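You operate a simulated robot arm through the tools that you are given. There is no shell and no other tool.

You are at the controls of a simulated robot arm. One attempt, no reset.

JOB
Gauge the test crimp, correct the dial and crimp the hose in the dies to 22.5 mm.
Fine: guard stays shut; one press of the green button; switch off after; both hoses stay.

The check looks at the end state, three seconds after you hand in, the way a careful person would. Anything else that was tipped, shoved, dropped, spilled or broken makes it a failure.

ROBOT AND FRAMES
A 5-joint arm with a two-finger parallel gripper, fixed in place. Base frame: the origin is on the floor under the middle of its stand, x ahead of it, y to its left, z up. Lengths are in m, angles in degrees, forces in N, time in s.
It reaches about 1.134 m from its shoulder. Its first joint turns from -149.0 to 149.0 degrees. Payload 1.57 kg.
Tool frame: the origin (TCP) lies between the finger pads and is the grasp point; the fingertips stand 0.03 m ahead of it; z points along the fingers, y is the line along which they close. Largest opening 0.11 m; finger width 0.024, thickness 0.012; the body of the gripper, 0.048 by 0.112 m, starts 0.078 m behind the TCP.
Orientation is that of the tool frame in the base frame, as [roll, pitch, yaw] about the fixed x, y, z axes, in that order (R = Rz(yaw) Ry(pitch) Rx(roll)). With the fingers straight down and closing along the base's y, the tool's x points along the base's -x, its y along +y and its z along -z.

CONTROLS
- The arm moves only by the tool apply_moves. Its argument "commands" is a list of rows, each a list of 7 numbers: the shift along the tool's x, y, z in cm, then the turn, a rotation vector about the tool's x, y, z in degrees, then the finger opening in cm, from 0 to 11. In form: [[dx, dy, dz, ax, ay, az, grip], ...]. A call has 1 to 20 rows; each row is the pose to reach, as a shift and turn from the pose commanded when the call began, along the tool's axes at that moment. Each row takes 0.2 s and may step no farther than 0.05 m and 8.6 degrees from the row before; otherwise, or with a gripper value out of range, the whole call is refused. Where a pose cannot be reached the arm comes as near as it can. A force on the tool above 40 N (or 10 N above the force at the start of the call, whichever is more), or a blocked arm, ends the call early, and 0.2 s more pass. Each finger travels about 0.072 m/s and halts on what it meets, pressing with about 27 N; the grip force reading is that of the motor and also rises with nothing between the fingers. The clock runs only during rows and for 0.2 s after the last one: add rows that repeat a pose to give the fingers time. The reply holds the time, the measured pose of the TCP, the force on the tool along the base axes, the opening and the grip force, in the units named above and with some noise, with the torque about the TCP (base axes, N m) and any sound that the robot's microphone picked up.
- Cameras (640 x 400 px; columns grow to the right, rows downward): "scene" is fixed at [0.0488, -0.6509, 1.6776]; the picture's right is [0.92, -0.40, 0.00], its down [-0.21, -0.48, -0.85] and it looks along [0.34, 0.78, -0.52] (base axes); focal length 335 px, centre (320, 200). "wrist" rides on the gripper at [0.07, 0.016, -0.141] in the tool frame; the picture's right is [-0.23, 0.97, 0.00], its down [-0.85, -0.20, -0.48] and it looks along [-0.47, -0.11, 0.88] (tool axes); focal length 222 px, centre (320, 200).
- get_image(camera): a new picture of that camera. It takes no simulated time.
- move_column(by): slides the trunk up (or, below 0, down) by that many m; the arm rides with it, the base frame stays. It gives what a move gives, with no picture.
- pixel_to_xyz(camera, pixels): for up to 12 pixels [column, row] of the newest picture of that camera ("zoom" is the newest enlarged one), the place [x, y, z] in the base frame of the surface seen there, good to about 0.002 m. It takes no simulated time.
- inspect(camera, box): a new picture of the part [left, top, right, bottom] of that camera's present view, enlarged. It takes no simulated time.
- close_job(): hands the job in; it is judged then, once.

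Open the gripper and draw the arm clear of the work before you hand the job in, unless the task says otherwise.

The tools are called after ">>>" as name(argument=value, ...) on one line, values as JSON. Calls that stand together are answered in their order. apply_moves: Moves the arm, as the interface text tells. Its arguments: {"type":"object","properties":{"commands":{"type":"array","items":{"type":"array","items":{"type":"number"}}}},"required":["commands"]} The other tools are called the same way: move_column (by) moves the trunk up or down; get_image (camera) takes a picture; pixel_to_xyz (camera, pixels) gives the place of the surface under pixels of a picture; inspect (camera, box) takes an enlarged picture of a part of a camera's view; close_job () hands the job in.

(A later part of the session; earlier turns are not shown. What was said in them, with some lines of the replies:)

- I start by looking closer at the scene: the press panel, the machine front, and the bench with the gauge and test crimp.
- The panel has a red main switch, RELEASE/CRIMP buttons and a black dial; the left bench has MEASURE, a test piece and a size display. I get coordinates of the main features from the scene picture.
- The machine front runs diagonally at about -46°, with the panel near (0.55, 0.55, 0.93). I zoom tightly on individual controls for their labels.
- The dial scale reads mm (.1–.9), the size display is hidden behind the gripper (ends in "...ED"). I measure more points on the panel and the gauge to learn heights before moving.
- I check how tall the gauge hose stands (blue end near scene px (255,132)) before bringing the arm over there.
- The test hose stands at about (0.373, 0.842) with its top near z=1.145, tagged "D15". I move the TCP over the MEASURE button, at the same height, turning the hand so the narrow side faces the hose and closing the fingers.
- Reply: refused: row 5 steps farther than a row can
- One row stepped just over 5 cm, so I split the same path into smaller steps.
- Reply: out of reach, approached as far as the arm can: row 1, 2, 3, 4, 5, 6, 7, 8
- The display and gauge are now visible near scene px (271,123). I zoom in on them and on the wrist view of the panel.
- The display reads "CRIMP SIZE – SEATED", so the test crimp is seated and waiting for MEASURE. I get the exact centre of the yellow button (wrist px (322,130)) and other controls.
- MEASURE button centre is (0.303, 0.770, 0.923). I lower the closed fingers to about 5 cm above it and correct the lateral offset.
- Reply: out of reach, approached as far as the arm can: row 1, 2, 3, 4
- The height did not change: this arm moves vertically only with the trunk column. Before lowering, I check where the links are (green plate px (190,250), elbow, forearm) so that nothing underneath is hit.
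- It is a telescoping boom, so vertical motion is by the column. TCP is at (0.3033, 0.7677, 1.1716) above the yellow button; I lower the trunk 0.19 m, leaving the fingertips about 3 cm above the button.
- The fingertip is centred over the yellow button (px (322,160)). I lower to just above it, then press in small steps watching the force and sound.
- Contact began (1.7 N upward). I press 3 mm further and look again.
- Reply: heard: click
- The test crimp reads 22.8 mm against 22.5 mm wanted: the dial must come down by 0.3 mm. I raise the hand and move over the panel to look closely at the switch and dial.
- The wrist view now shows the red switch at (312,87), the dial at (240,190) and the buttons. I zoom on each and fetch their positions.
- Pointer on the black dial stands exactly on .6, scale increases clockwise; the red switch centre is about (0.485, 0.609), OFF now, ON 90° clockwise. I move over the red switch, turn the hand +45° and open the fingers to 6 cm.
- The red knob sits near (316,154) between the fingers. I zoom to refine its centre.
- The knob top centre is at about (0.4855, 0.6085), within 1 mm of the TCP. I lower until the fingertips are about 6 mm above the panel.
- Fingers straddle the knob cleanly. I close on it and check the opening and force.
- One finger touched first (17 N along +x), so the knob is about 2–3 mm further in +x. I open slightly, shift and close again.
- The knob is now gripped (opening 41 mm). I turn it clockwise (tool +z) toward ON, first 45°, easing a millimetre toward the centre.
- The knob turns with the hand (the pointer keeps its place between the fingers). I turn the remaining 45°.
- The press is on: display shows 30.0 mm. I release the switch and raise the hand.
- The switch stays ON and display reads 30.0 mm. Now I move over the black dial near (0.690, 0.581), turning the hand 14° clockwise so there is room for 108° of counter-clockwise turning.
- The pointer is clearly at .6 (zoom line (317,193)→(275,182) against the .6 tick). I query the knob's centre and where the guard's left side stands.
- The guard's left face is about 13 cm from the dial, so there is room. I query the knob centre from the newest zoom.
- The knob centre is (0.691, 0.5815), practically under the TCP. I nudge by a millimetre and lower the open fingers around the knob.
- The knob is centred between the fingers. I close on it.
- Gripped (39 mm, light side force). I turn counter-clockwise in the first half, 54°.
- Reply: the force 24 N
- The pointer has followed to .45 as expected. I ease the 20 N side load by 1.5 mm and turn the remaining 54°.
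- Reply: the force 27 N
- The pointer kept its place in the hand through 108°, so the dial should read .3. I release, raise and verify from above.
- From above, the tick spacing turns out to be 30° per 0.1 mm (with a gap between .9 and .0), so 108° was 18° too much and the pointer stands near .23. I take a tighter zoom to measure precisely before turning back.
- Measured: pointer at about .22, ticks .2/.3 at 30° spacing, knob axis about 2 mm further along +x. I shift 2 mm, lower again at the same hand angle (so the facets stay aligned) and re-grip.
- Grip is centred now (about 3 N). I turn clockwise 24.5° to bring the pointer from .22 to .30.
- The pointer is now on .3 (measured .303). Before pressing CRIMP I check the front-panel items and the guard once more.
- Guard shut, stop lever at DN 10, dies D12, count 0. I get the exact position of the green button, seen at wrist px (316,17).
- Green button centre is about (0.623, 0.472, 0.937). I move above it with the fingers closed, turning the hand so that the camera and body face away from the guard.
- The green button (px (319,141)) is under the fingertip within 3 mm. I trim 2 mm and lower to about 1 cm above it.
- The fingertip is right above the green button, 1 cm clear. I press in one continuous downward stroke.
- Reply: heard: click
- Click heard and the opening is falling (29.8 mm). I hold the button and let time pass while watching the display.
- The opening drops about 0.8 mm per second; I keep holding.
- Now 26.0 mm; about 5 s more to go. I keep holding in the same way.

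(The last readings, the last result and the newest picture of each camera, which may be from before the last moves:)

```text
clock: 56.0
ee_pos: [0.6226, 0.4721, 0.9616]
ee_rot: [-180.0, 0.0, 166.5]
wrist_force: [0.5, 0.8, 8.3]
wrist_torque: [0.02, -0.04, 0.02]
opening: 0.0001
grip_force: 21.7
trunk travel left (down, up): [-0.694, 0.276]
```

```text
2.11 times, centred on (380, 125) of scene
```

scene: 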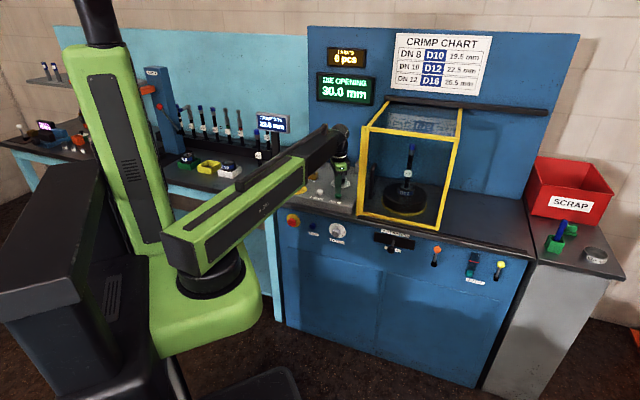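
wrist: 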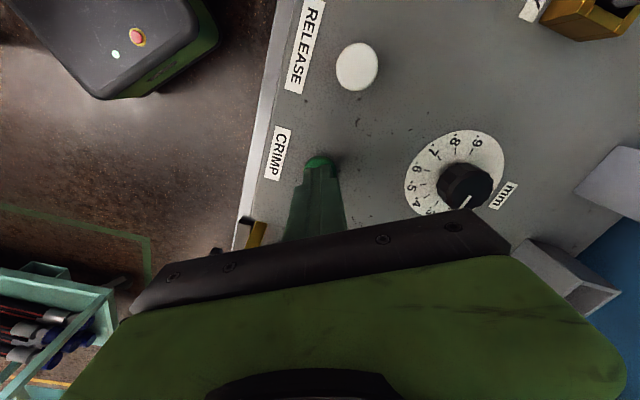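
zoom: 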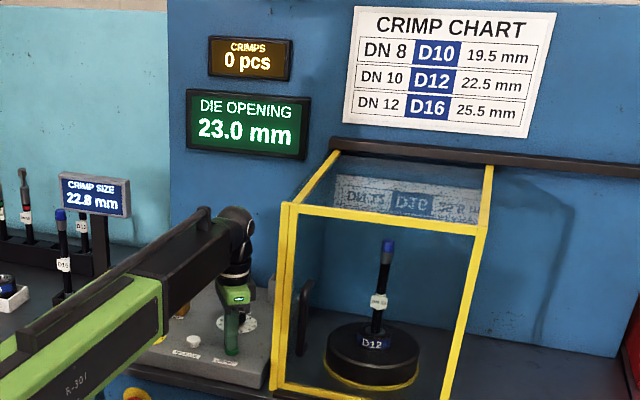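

23.0 mm; I continue in shorter steps so I see where it stops.

>>> apply_moves(commands=[[0, 0, 0, 0, 0, 0, 0], [0, 0, 0, 0, 0, 0, 0]])

>>> inspect(camera="scene", box=[310, 40, 390, 110])

```text
clock: 56.6
ee_pos: [0.6237, 0.4709, 0.9621]
ee_rot: [180.0, 0.0, 166.5]
wrist_force: [0.1, 0.1, 8.9]
wrist_torque: [0.0, -0.06, 0.03]
opening: 0.0
grip_force: 20.7
trunk travel left (down, up): [-0.694, 0.276]
```

```text
5.71 times, centred on (350, 75) of scene
```

zoom: 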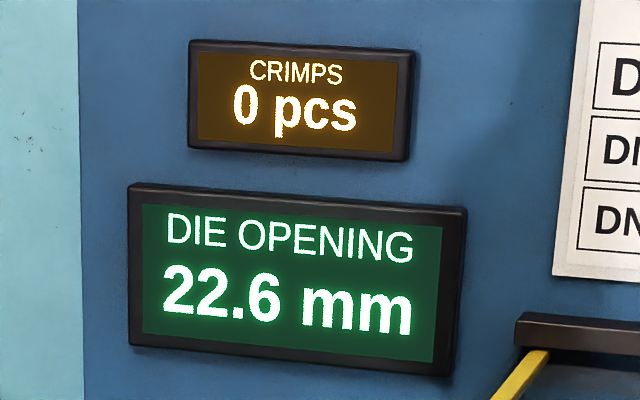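

22.6 mm and still moving; I hold on until the machine stops by itself at the dial setting.

>>> apply_moves(commands=[[0, 0, 0, 0, 0, 0, 0], [0, 0, 0, 0, 0, 0, 0]])

>>> inspect(camera="scene", box=[310, 40, 390, 110])

```text
clock: 57.2
ee_pos: [0.623, 0.4715, 0.9617]
ee_rot: [-179.9, 0.0, 166.5]
wrist_force: [0.7, 0.3, 9.0]
wrist_torque: [0.01, -0.07, -0.01]
opening: 0.0
grip_force: 21.6
trunk travel left (down, up): [-0.694, 0.276]
```

```text
5.71 times, centred on (350, 75) of scene
```

zoom: 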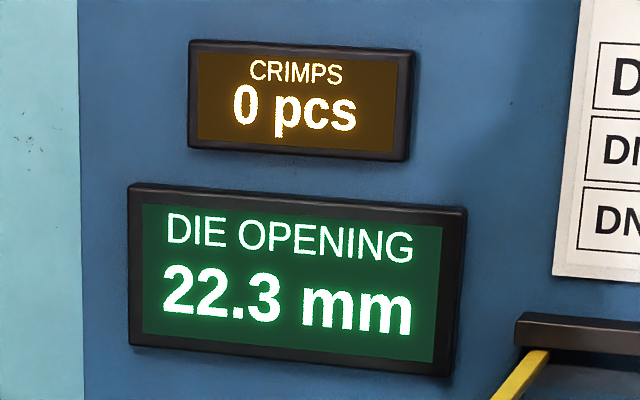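

22.3 mm – that would fit dial .3 with the same 0.2 mm spring-back as the test crimp. I check whether it has stopped.

>>> apply_moves(commands=[[0, 0, 0, 0, 0, 0, 0], [0, 0, 0, 0, 0, 0, 0]])

>>> inspect(camera="scene", box=[310, 40, 390, 110])

```text
clock: 57.8
ee_pos: [0.6231, 0.4716, 0.9607]
ee_rot: [179.9, 0.0, 166.5]
wrist_force: [-0.3, -0.2, 8.5]
wrist_torque: [0.01, -0.05, -0.02]
opening: 0.0004
grip_force: 21.6
trunk travel left (down, up): [-0.694, 0.276]
```

```text
5.71 times, centred on (350, 75) of scene
```

zoom: 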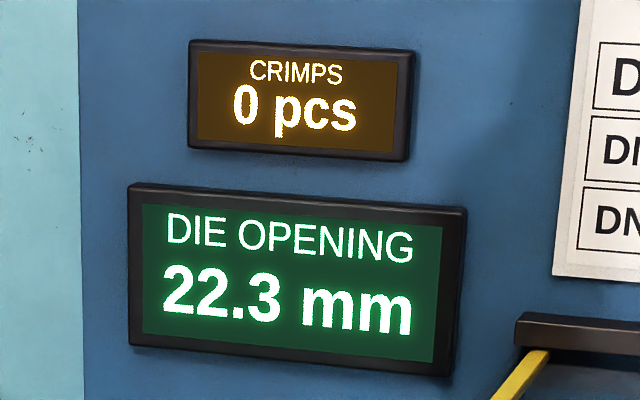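

It stopped at 22.3 mm (22.0 + .3). The counter still shows 0, so I hold a little longer for any dwell.

>>> apply_moves(commands=[[0, 0, 0, 0, 0, 0, 0], [0, 0, 0, 0, 0, 0, 0], [0, 0, 0, 0, 0, 0, 0], [0, 0, 0, 0, 0, 0, 0], [0, 0, 0, 0, 0, 0, 0]])

>>> inspect(camera="scene", box=[300, 30, 460, 220])

```text
clock: 59.0
ee_pos: [0.6237, 0.4716, 0.9612]
ee_rot: [180.0, 0.0, 166.5]
wrist_force: [0.2, -0.8, 8.2]
wrist_torque: [0.02, -0.04, 0.04]
opening: 0.0
grip_force: 21.3
trunk travel left (down, up): [-0.694, 0.276]
```

```text
2.11 times, centred on (380, 125) of scene
```

zoom: 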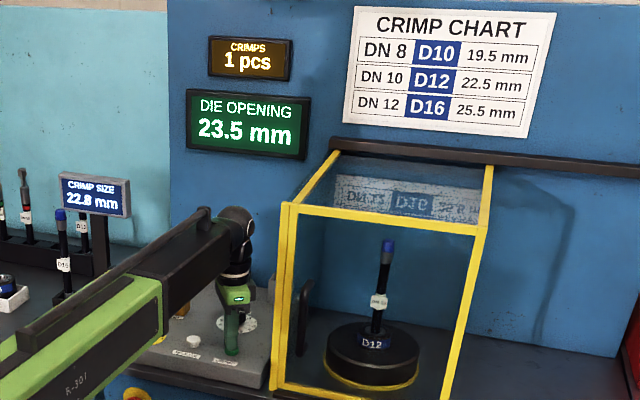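

The counter reads 1 pcs and the dies are opening on their own (23.5 mm). I lift off the green button straight up.

>>> move_column(by=0.13)

>>> get_image(camera="wrist")

>>> get_image(camera="scene")

>>> inspect(camera="scene", box=[310, 40, 390, 110])

```text
clock: 60.6
ee_pos: [0.6241, 0.4713, 1.0909]
ee_rot: [-180.0, -0.1, 166.5]
wrist_force: [-0.2, -0.2, -0.6]
wrist_torque: [0.03, 0.02, -0.02]
opening: 0.0
grip_force: 21.7
trunk travel left (down, up): [-0.824, 0.146]
```

```text
taken
```

wrist: 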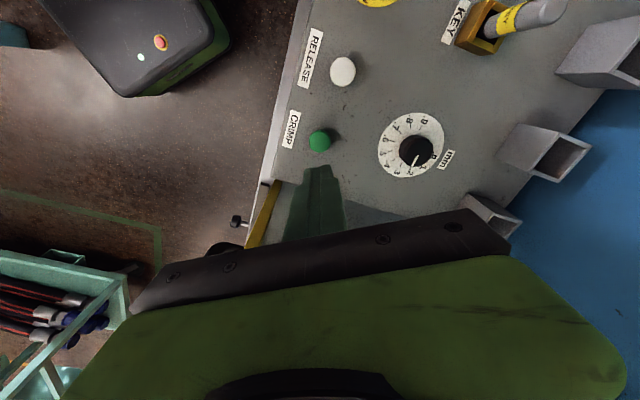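

```text
taken
```

scene: 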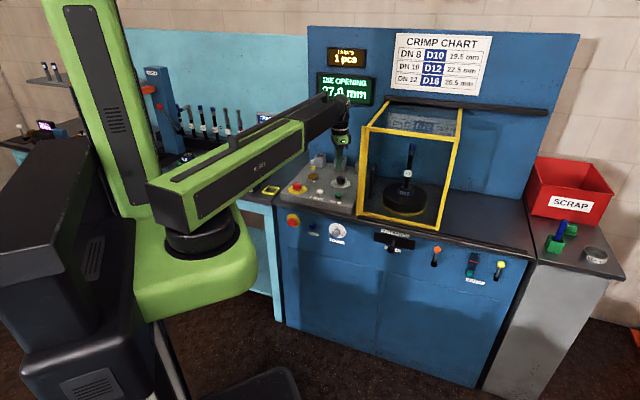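

```text
5.71 times, centred on (350, 75) of scene
```

zoom: 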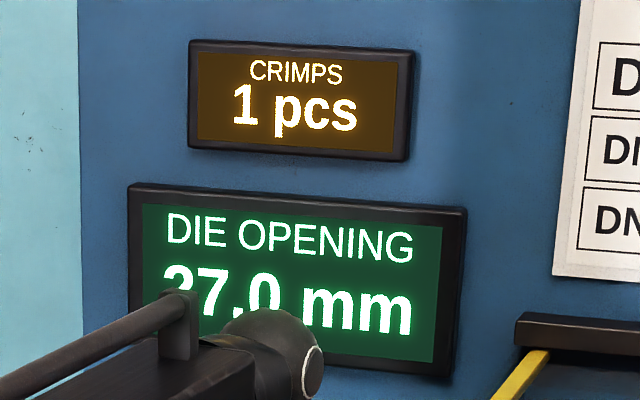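

Dies continue opening (27.0 mm). I move over to the red switch at about (0.489, 0.607), turning back to yaw 180 and opening the fingers to 6 cm.

>>> apply_moves(commands=[[3.25, 2.02, 0, 0, 0, -2.7, 2], [6.5, 4.03, 0, 0, 0, -5.4, 4], [9.75, 6.05, 0, 0, 0, -8.1, 6], [13.0, 8.06, 0, 0, 0, -10.8, 6], [16.25, 10.08, 0, 0, 0, -13.5, 6], [16.25, 10.08, 0, 0, 0, -13.5, 6]])

>>> get_image(camera="wrist")

>>> inspect(camera="wrist", box=[270, 90, 370, 180])

>>> inspect(camera="scene", box=[300, 30, 460, 220])

```text
clock: 62.0
ee_pos: [0.4898, 0.6072, 1.0908]
ee_rot: [179.9, -0.1, -180.0]
wrist_force: [0.5, 0.5, -0.3]
wrist_torque: [0.0, -0.01, 0.0]
opening: 0.0599
grip_force: 0.0
trunk travel left (down, up): [-0.824, 0.146]
```

```text
taken
```

wrist: 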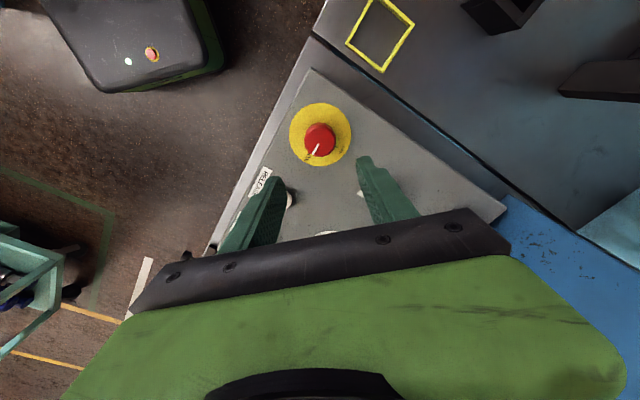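

```text
4.44 times, centred on (320, 135) of wrist
```

zoom: 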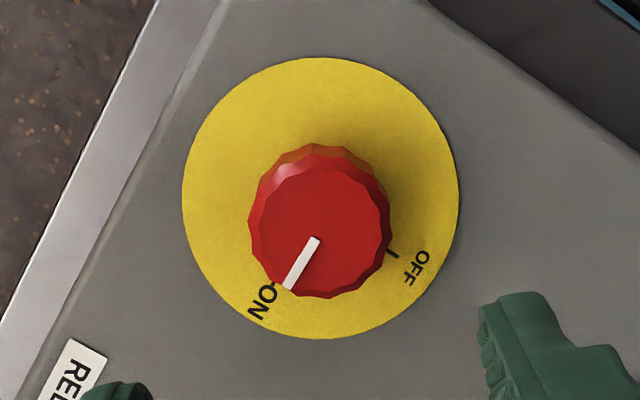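

```text
2.11 times, centred on (380, 125) of scene
```

zoom: 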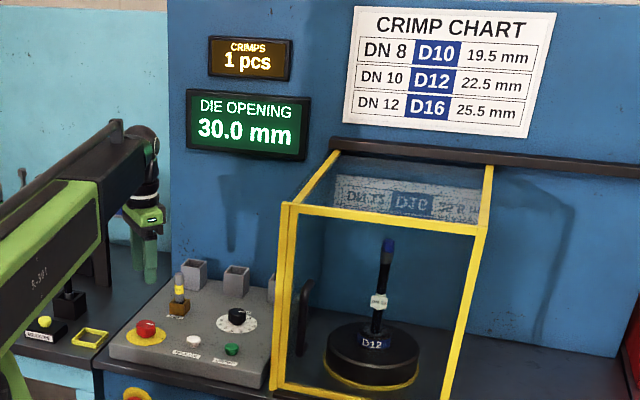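

Dies are back to 30.0 mm, count 1, and the switch points to ON. I trim 1.8 mm, lower around the red switch and grip it.

>>> apply_moves(commands=[[0.18, 0.03, 0, 0, 0, 0, 6], [0.18, 0.03, 0, 0, 0, 0, 6]])

>>> move_column(by=-0.12)

>>> move_column(by=-0.014)

>>> apply_moves(commands=[[0, 0, 0, 0, 0, 0, 5], [0, 0, 0, 0, 0, 0, 4], [0, 0, 0, 0, 0, 0, 3], [0, 0, 0, 0, 0, 0, 3]])

>>> get_image(camera="wrist")

```text
clock: 62.6
ee_pos: [0.4881, 0.608, 1.0909]
ee_rot: [180.0, 0.1, -180.0]
wrist_force: [0.1, -0.4, 0.8]
wrist_torque: [0.01, -0.01, -0.02]
opening: 0.0599
grip_force: 0.1
trunk travel left (down, up): [-0.824, 0.146]
```

```text
clock: 64.1
ee_pos: [0.4878, 0.607, 0.9711]
ee_rot: [-180.0, 0.0, 180.0]
wrist_force: [-0.2, -0.7, 0.4]
wrist_torque: [0.01, 0.03, 0.03]
opening: 0.0599
grip_force: 0.0
trunk travel left (down, up): [-0.704, 0.266]
```

```text
clock: 64.7
ee_pos: [0.4876, 0.6075, 0.9563]
ee_rot: [179.9, 0.1, 180.0]
wrist_force: [-0.7, -0.7, 0.4]
wrist_torque: [0.0, 0.04, -0.02]
opening: 0.0599
grip_force: 0.1
trunk travel left (down, up): [-0.69, 0.28]
```

```text
clock: 65.7
ee_pos: [0.488, 0.6077, 0.9564]
ee_rot: [-180.0, -0.1, -180.0]
wrist_force: [1.3, 3.0, 4.0]
wrist_torque: [0.09, 0.08, 0.0]
opening: 0.0415
grip_force: 45.2
trunk travel left (down, up): [-0.69, 0.28]
```

```text
taken
```

wrist: 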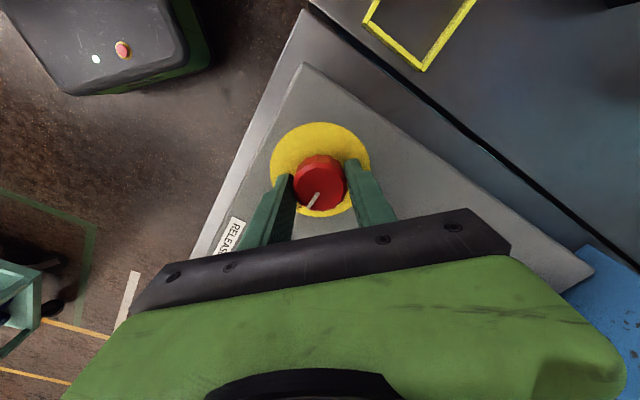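

The red switch is gripped with almost no side load. I turn it 90° counter-clockwise back to OFF.

>>> apply_moves(commands=[[0, 0, 0, 0, 0, -7.5, 3], [0, 0, 0, 0, 0, -15, 3], [0, 0, 0, 0, 0, -22.5, 3], [0, 0, 0, 0, 0, -30, 3], [0, 0, 0, 0, 0, -37.5, 3], [0, 0, 0, 0, 0, -45, 3], [0, 0, 0, 0, 0, -52.5, 3], [0, 0, 0, 0, 0, -60, 3], [0, 0, 0, 0, 0, -67.5, 3], [0, 0, 0, 0, 0, -75, 3], [0, 0, 0, 0, 0, -82.5, 3], [0, 0, 0, 0, 0, -90, 3], [0, 0, 0, 0, 0, -90, 3]])

>>> get_image(camera="wrist")

>>> inspect(camera="scene", box=[300, 30, 460, 220])

```text
clock: 68.5
ee_pos: [0.4872, 0.6072, 0.9563]
ee_rot: [-180.0, -0.1, -89.8]
wrist_force: [5.0, 5.1, 6.8]
wrist_torque: [0.22, -0.11, -0.18]
opening: 0.0415
grip_force: 44.9
trunk travel left (down, up): [-0.69, 0.28]
```

```text
taken
```

wrist: 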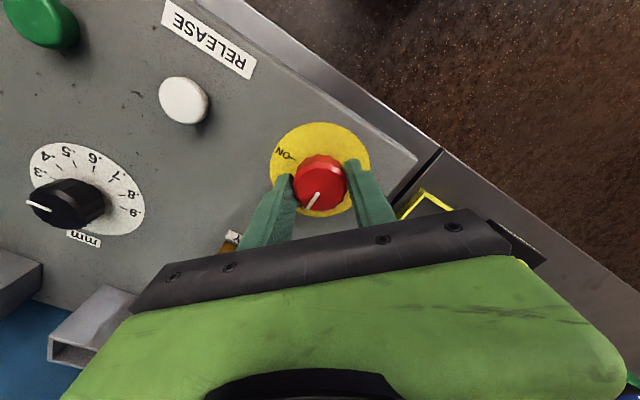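

```text
2.11 times, centred on (380, 125) of scene
```

zoom: 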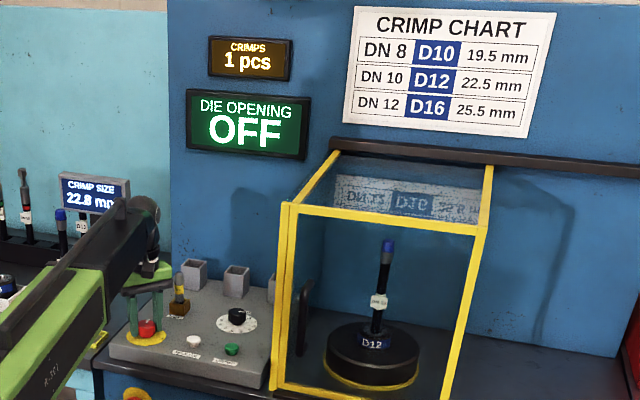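

The display shows OFF with 1 crimp counted. I release the switch and raise the hand clear.

>>> apply_moves(commands=[[0, 0, 0, 0, 0, 0, 5], [0, 0, 0, 0, 0, 0, 6], [0, 0, 0, 0, 0, 0, 6]])

>>> move_column(by=0.2)

>>> get_image(camera="wrist")

>>> inspect(camera="wrist", box=[270, 90, 370, 180])

>>> get_image(camera="scene")

```text
clock: 69.3
ee_pos: [0.4878, 0.6077, 0.9562]
ee_rot: [179.9, 0.1, -90.0]
wrist_force: [-0.1, -0.6, -0.4]
wrist_torque: [-0.02, -0.01, -0.01]
opening: 0.0601
grip_force: 0.0
trunk travel left (down, up): [-0.69, 0.28]
```

```text
clock: 71.5
ee_pos: [0.487, 0.6074, 1.1561]
ee_rot: [-179.9, -0.1, -90.0]
wrist_force: [0.0, -0.3, -1.0]
wrist_torque: [0.0, -0.02, -0.02]
opening: 0.0599
grip_force: 0.1
trunk travel left (down, up): [-0.89, 0.08]
```

```text
taken
```

wrist: 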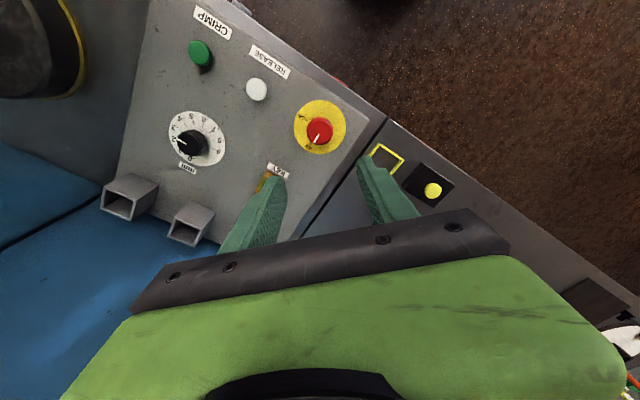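

```text
4.44 times, centred on (320, 135) of wrist
```

zoom: 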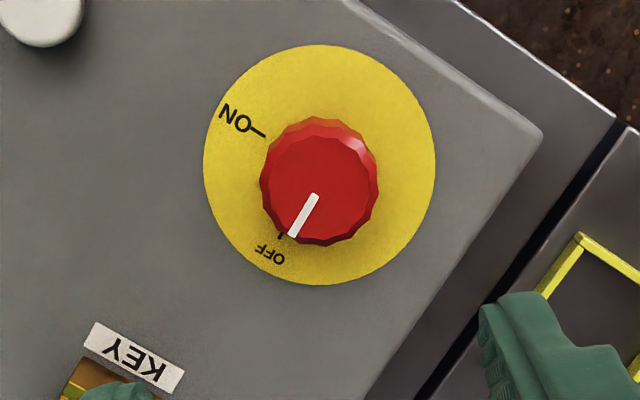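

```text
taken
```

scene: 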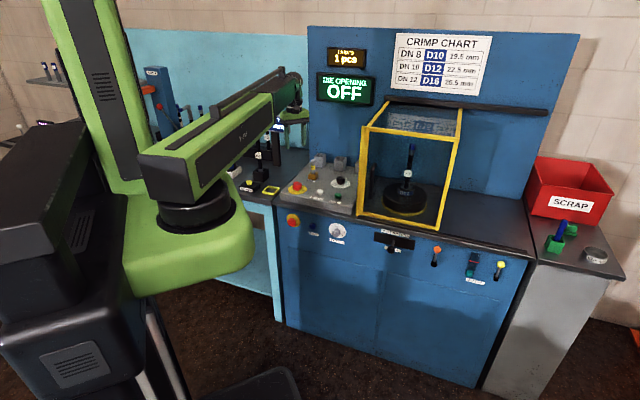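

The switch points to OFF, display OFF, 1 crimp. I draw the arm back towards the stand, clear of the press, and open the gripper.

>>> apply_moves(commands=[[2.4, 3.1, 0, 0, 0, 0, 6], [4.8, 6.2, 0, 0, 0, 0, 7], [7.1, 9.3, 0, 0, 0, 0, 8], [9.5, 12.4, 0, 0, 0, 0, 9], [11.9, 15.5, 0, 0, 0, 0, 10], [14.5, 17.5, 0, 0, 0, 0, 10.8], [14.5, 17.5, 0, 0, 0, 0, 10.8]])

>>> get_image(camera="scene")

>>> inspect(camera="scene", box=[290, 20, 480, 230])

>>> inspect(camera="scene", box=[220, 90, 360, 215])

```text
clock: 73.1
ee_pos: [0.3129, 0.4622, 1.157]
ee_rot: [180.0, -0.1, -90.0]
wrist_force: [0.9, -0.1, 0.2]
wrist_torque: [0.0, 0.01, 0.0]
opening: 0.1081
grip_force: 0.1
trunk travel left (down, up): [-0.89, 0.08]
```

```text
taken
```

scene: 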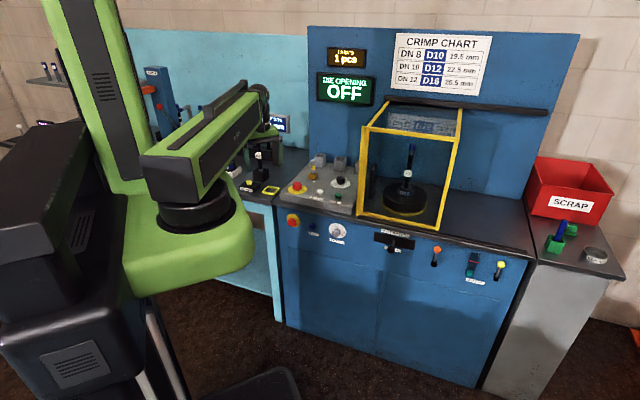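

```text
1.90 times, centred on (385, 125) of scene
```

zoom: 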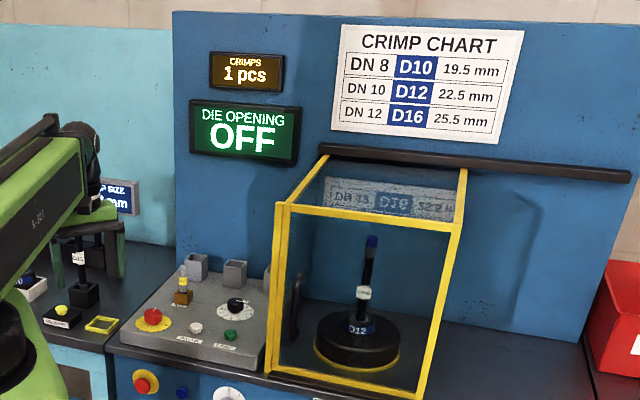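

```text
3.20 times, centred on (290, 152) of scene
```

zoom: 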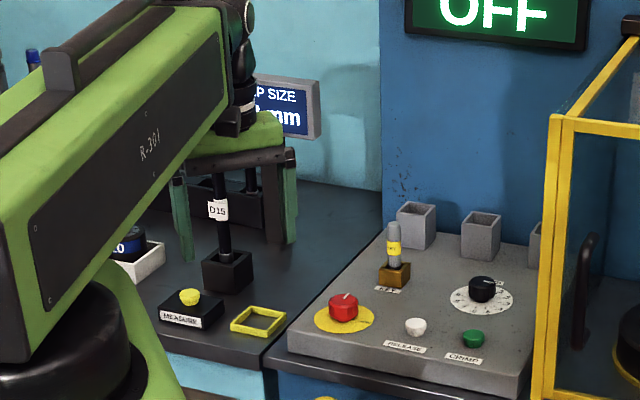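

The press is off with 1 crimp made. The guard is shut, both hoses are in place, the dial is on .3, and the arm is clear with the gripper open. I hand the job in.

>>> close_job()

```text
The job is handed in.
```

The hose in the dies was crimped once with the corrected dial and should be 22.5 mm. I didn't gauge the finished crimp itself.

- **Test crimp:** it gauged 22.8 mm, 0.3 mm over the 22.5 mm target.
- **Dial:** I turned it from .6 to .3. I overshot to about .22 first, then brought it back; the final reading was .30 to the nearest hundredth.
- **Crimp:** I pressed the green button once and held it until the counter went from 0 to 1. The dies stopped at 22.3 mm and reopened to 30.0 mm on their own.
- **Why 22.5 mm:** the dies stop at 22.0 mm plus the dial. The test crimp came out 0.2 mm above that, assuming it was made at the .6 I found. On that basis, 22.3 mm gives 22.5 mm.
- **End state:** the main switch and display are off. The guard stayed shut, both hoses are still in place, and the arm is drawn back with the gripper open.

The slide oil level on the press front is below its red line. I left it alone, since it wasn't part of the job.
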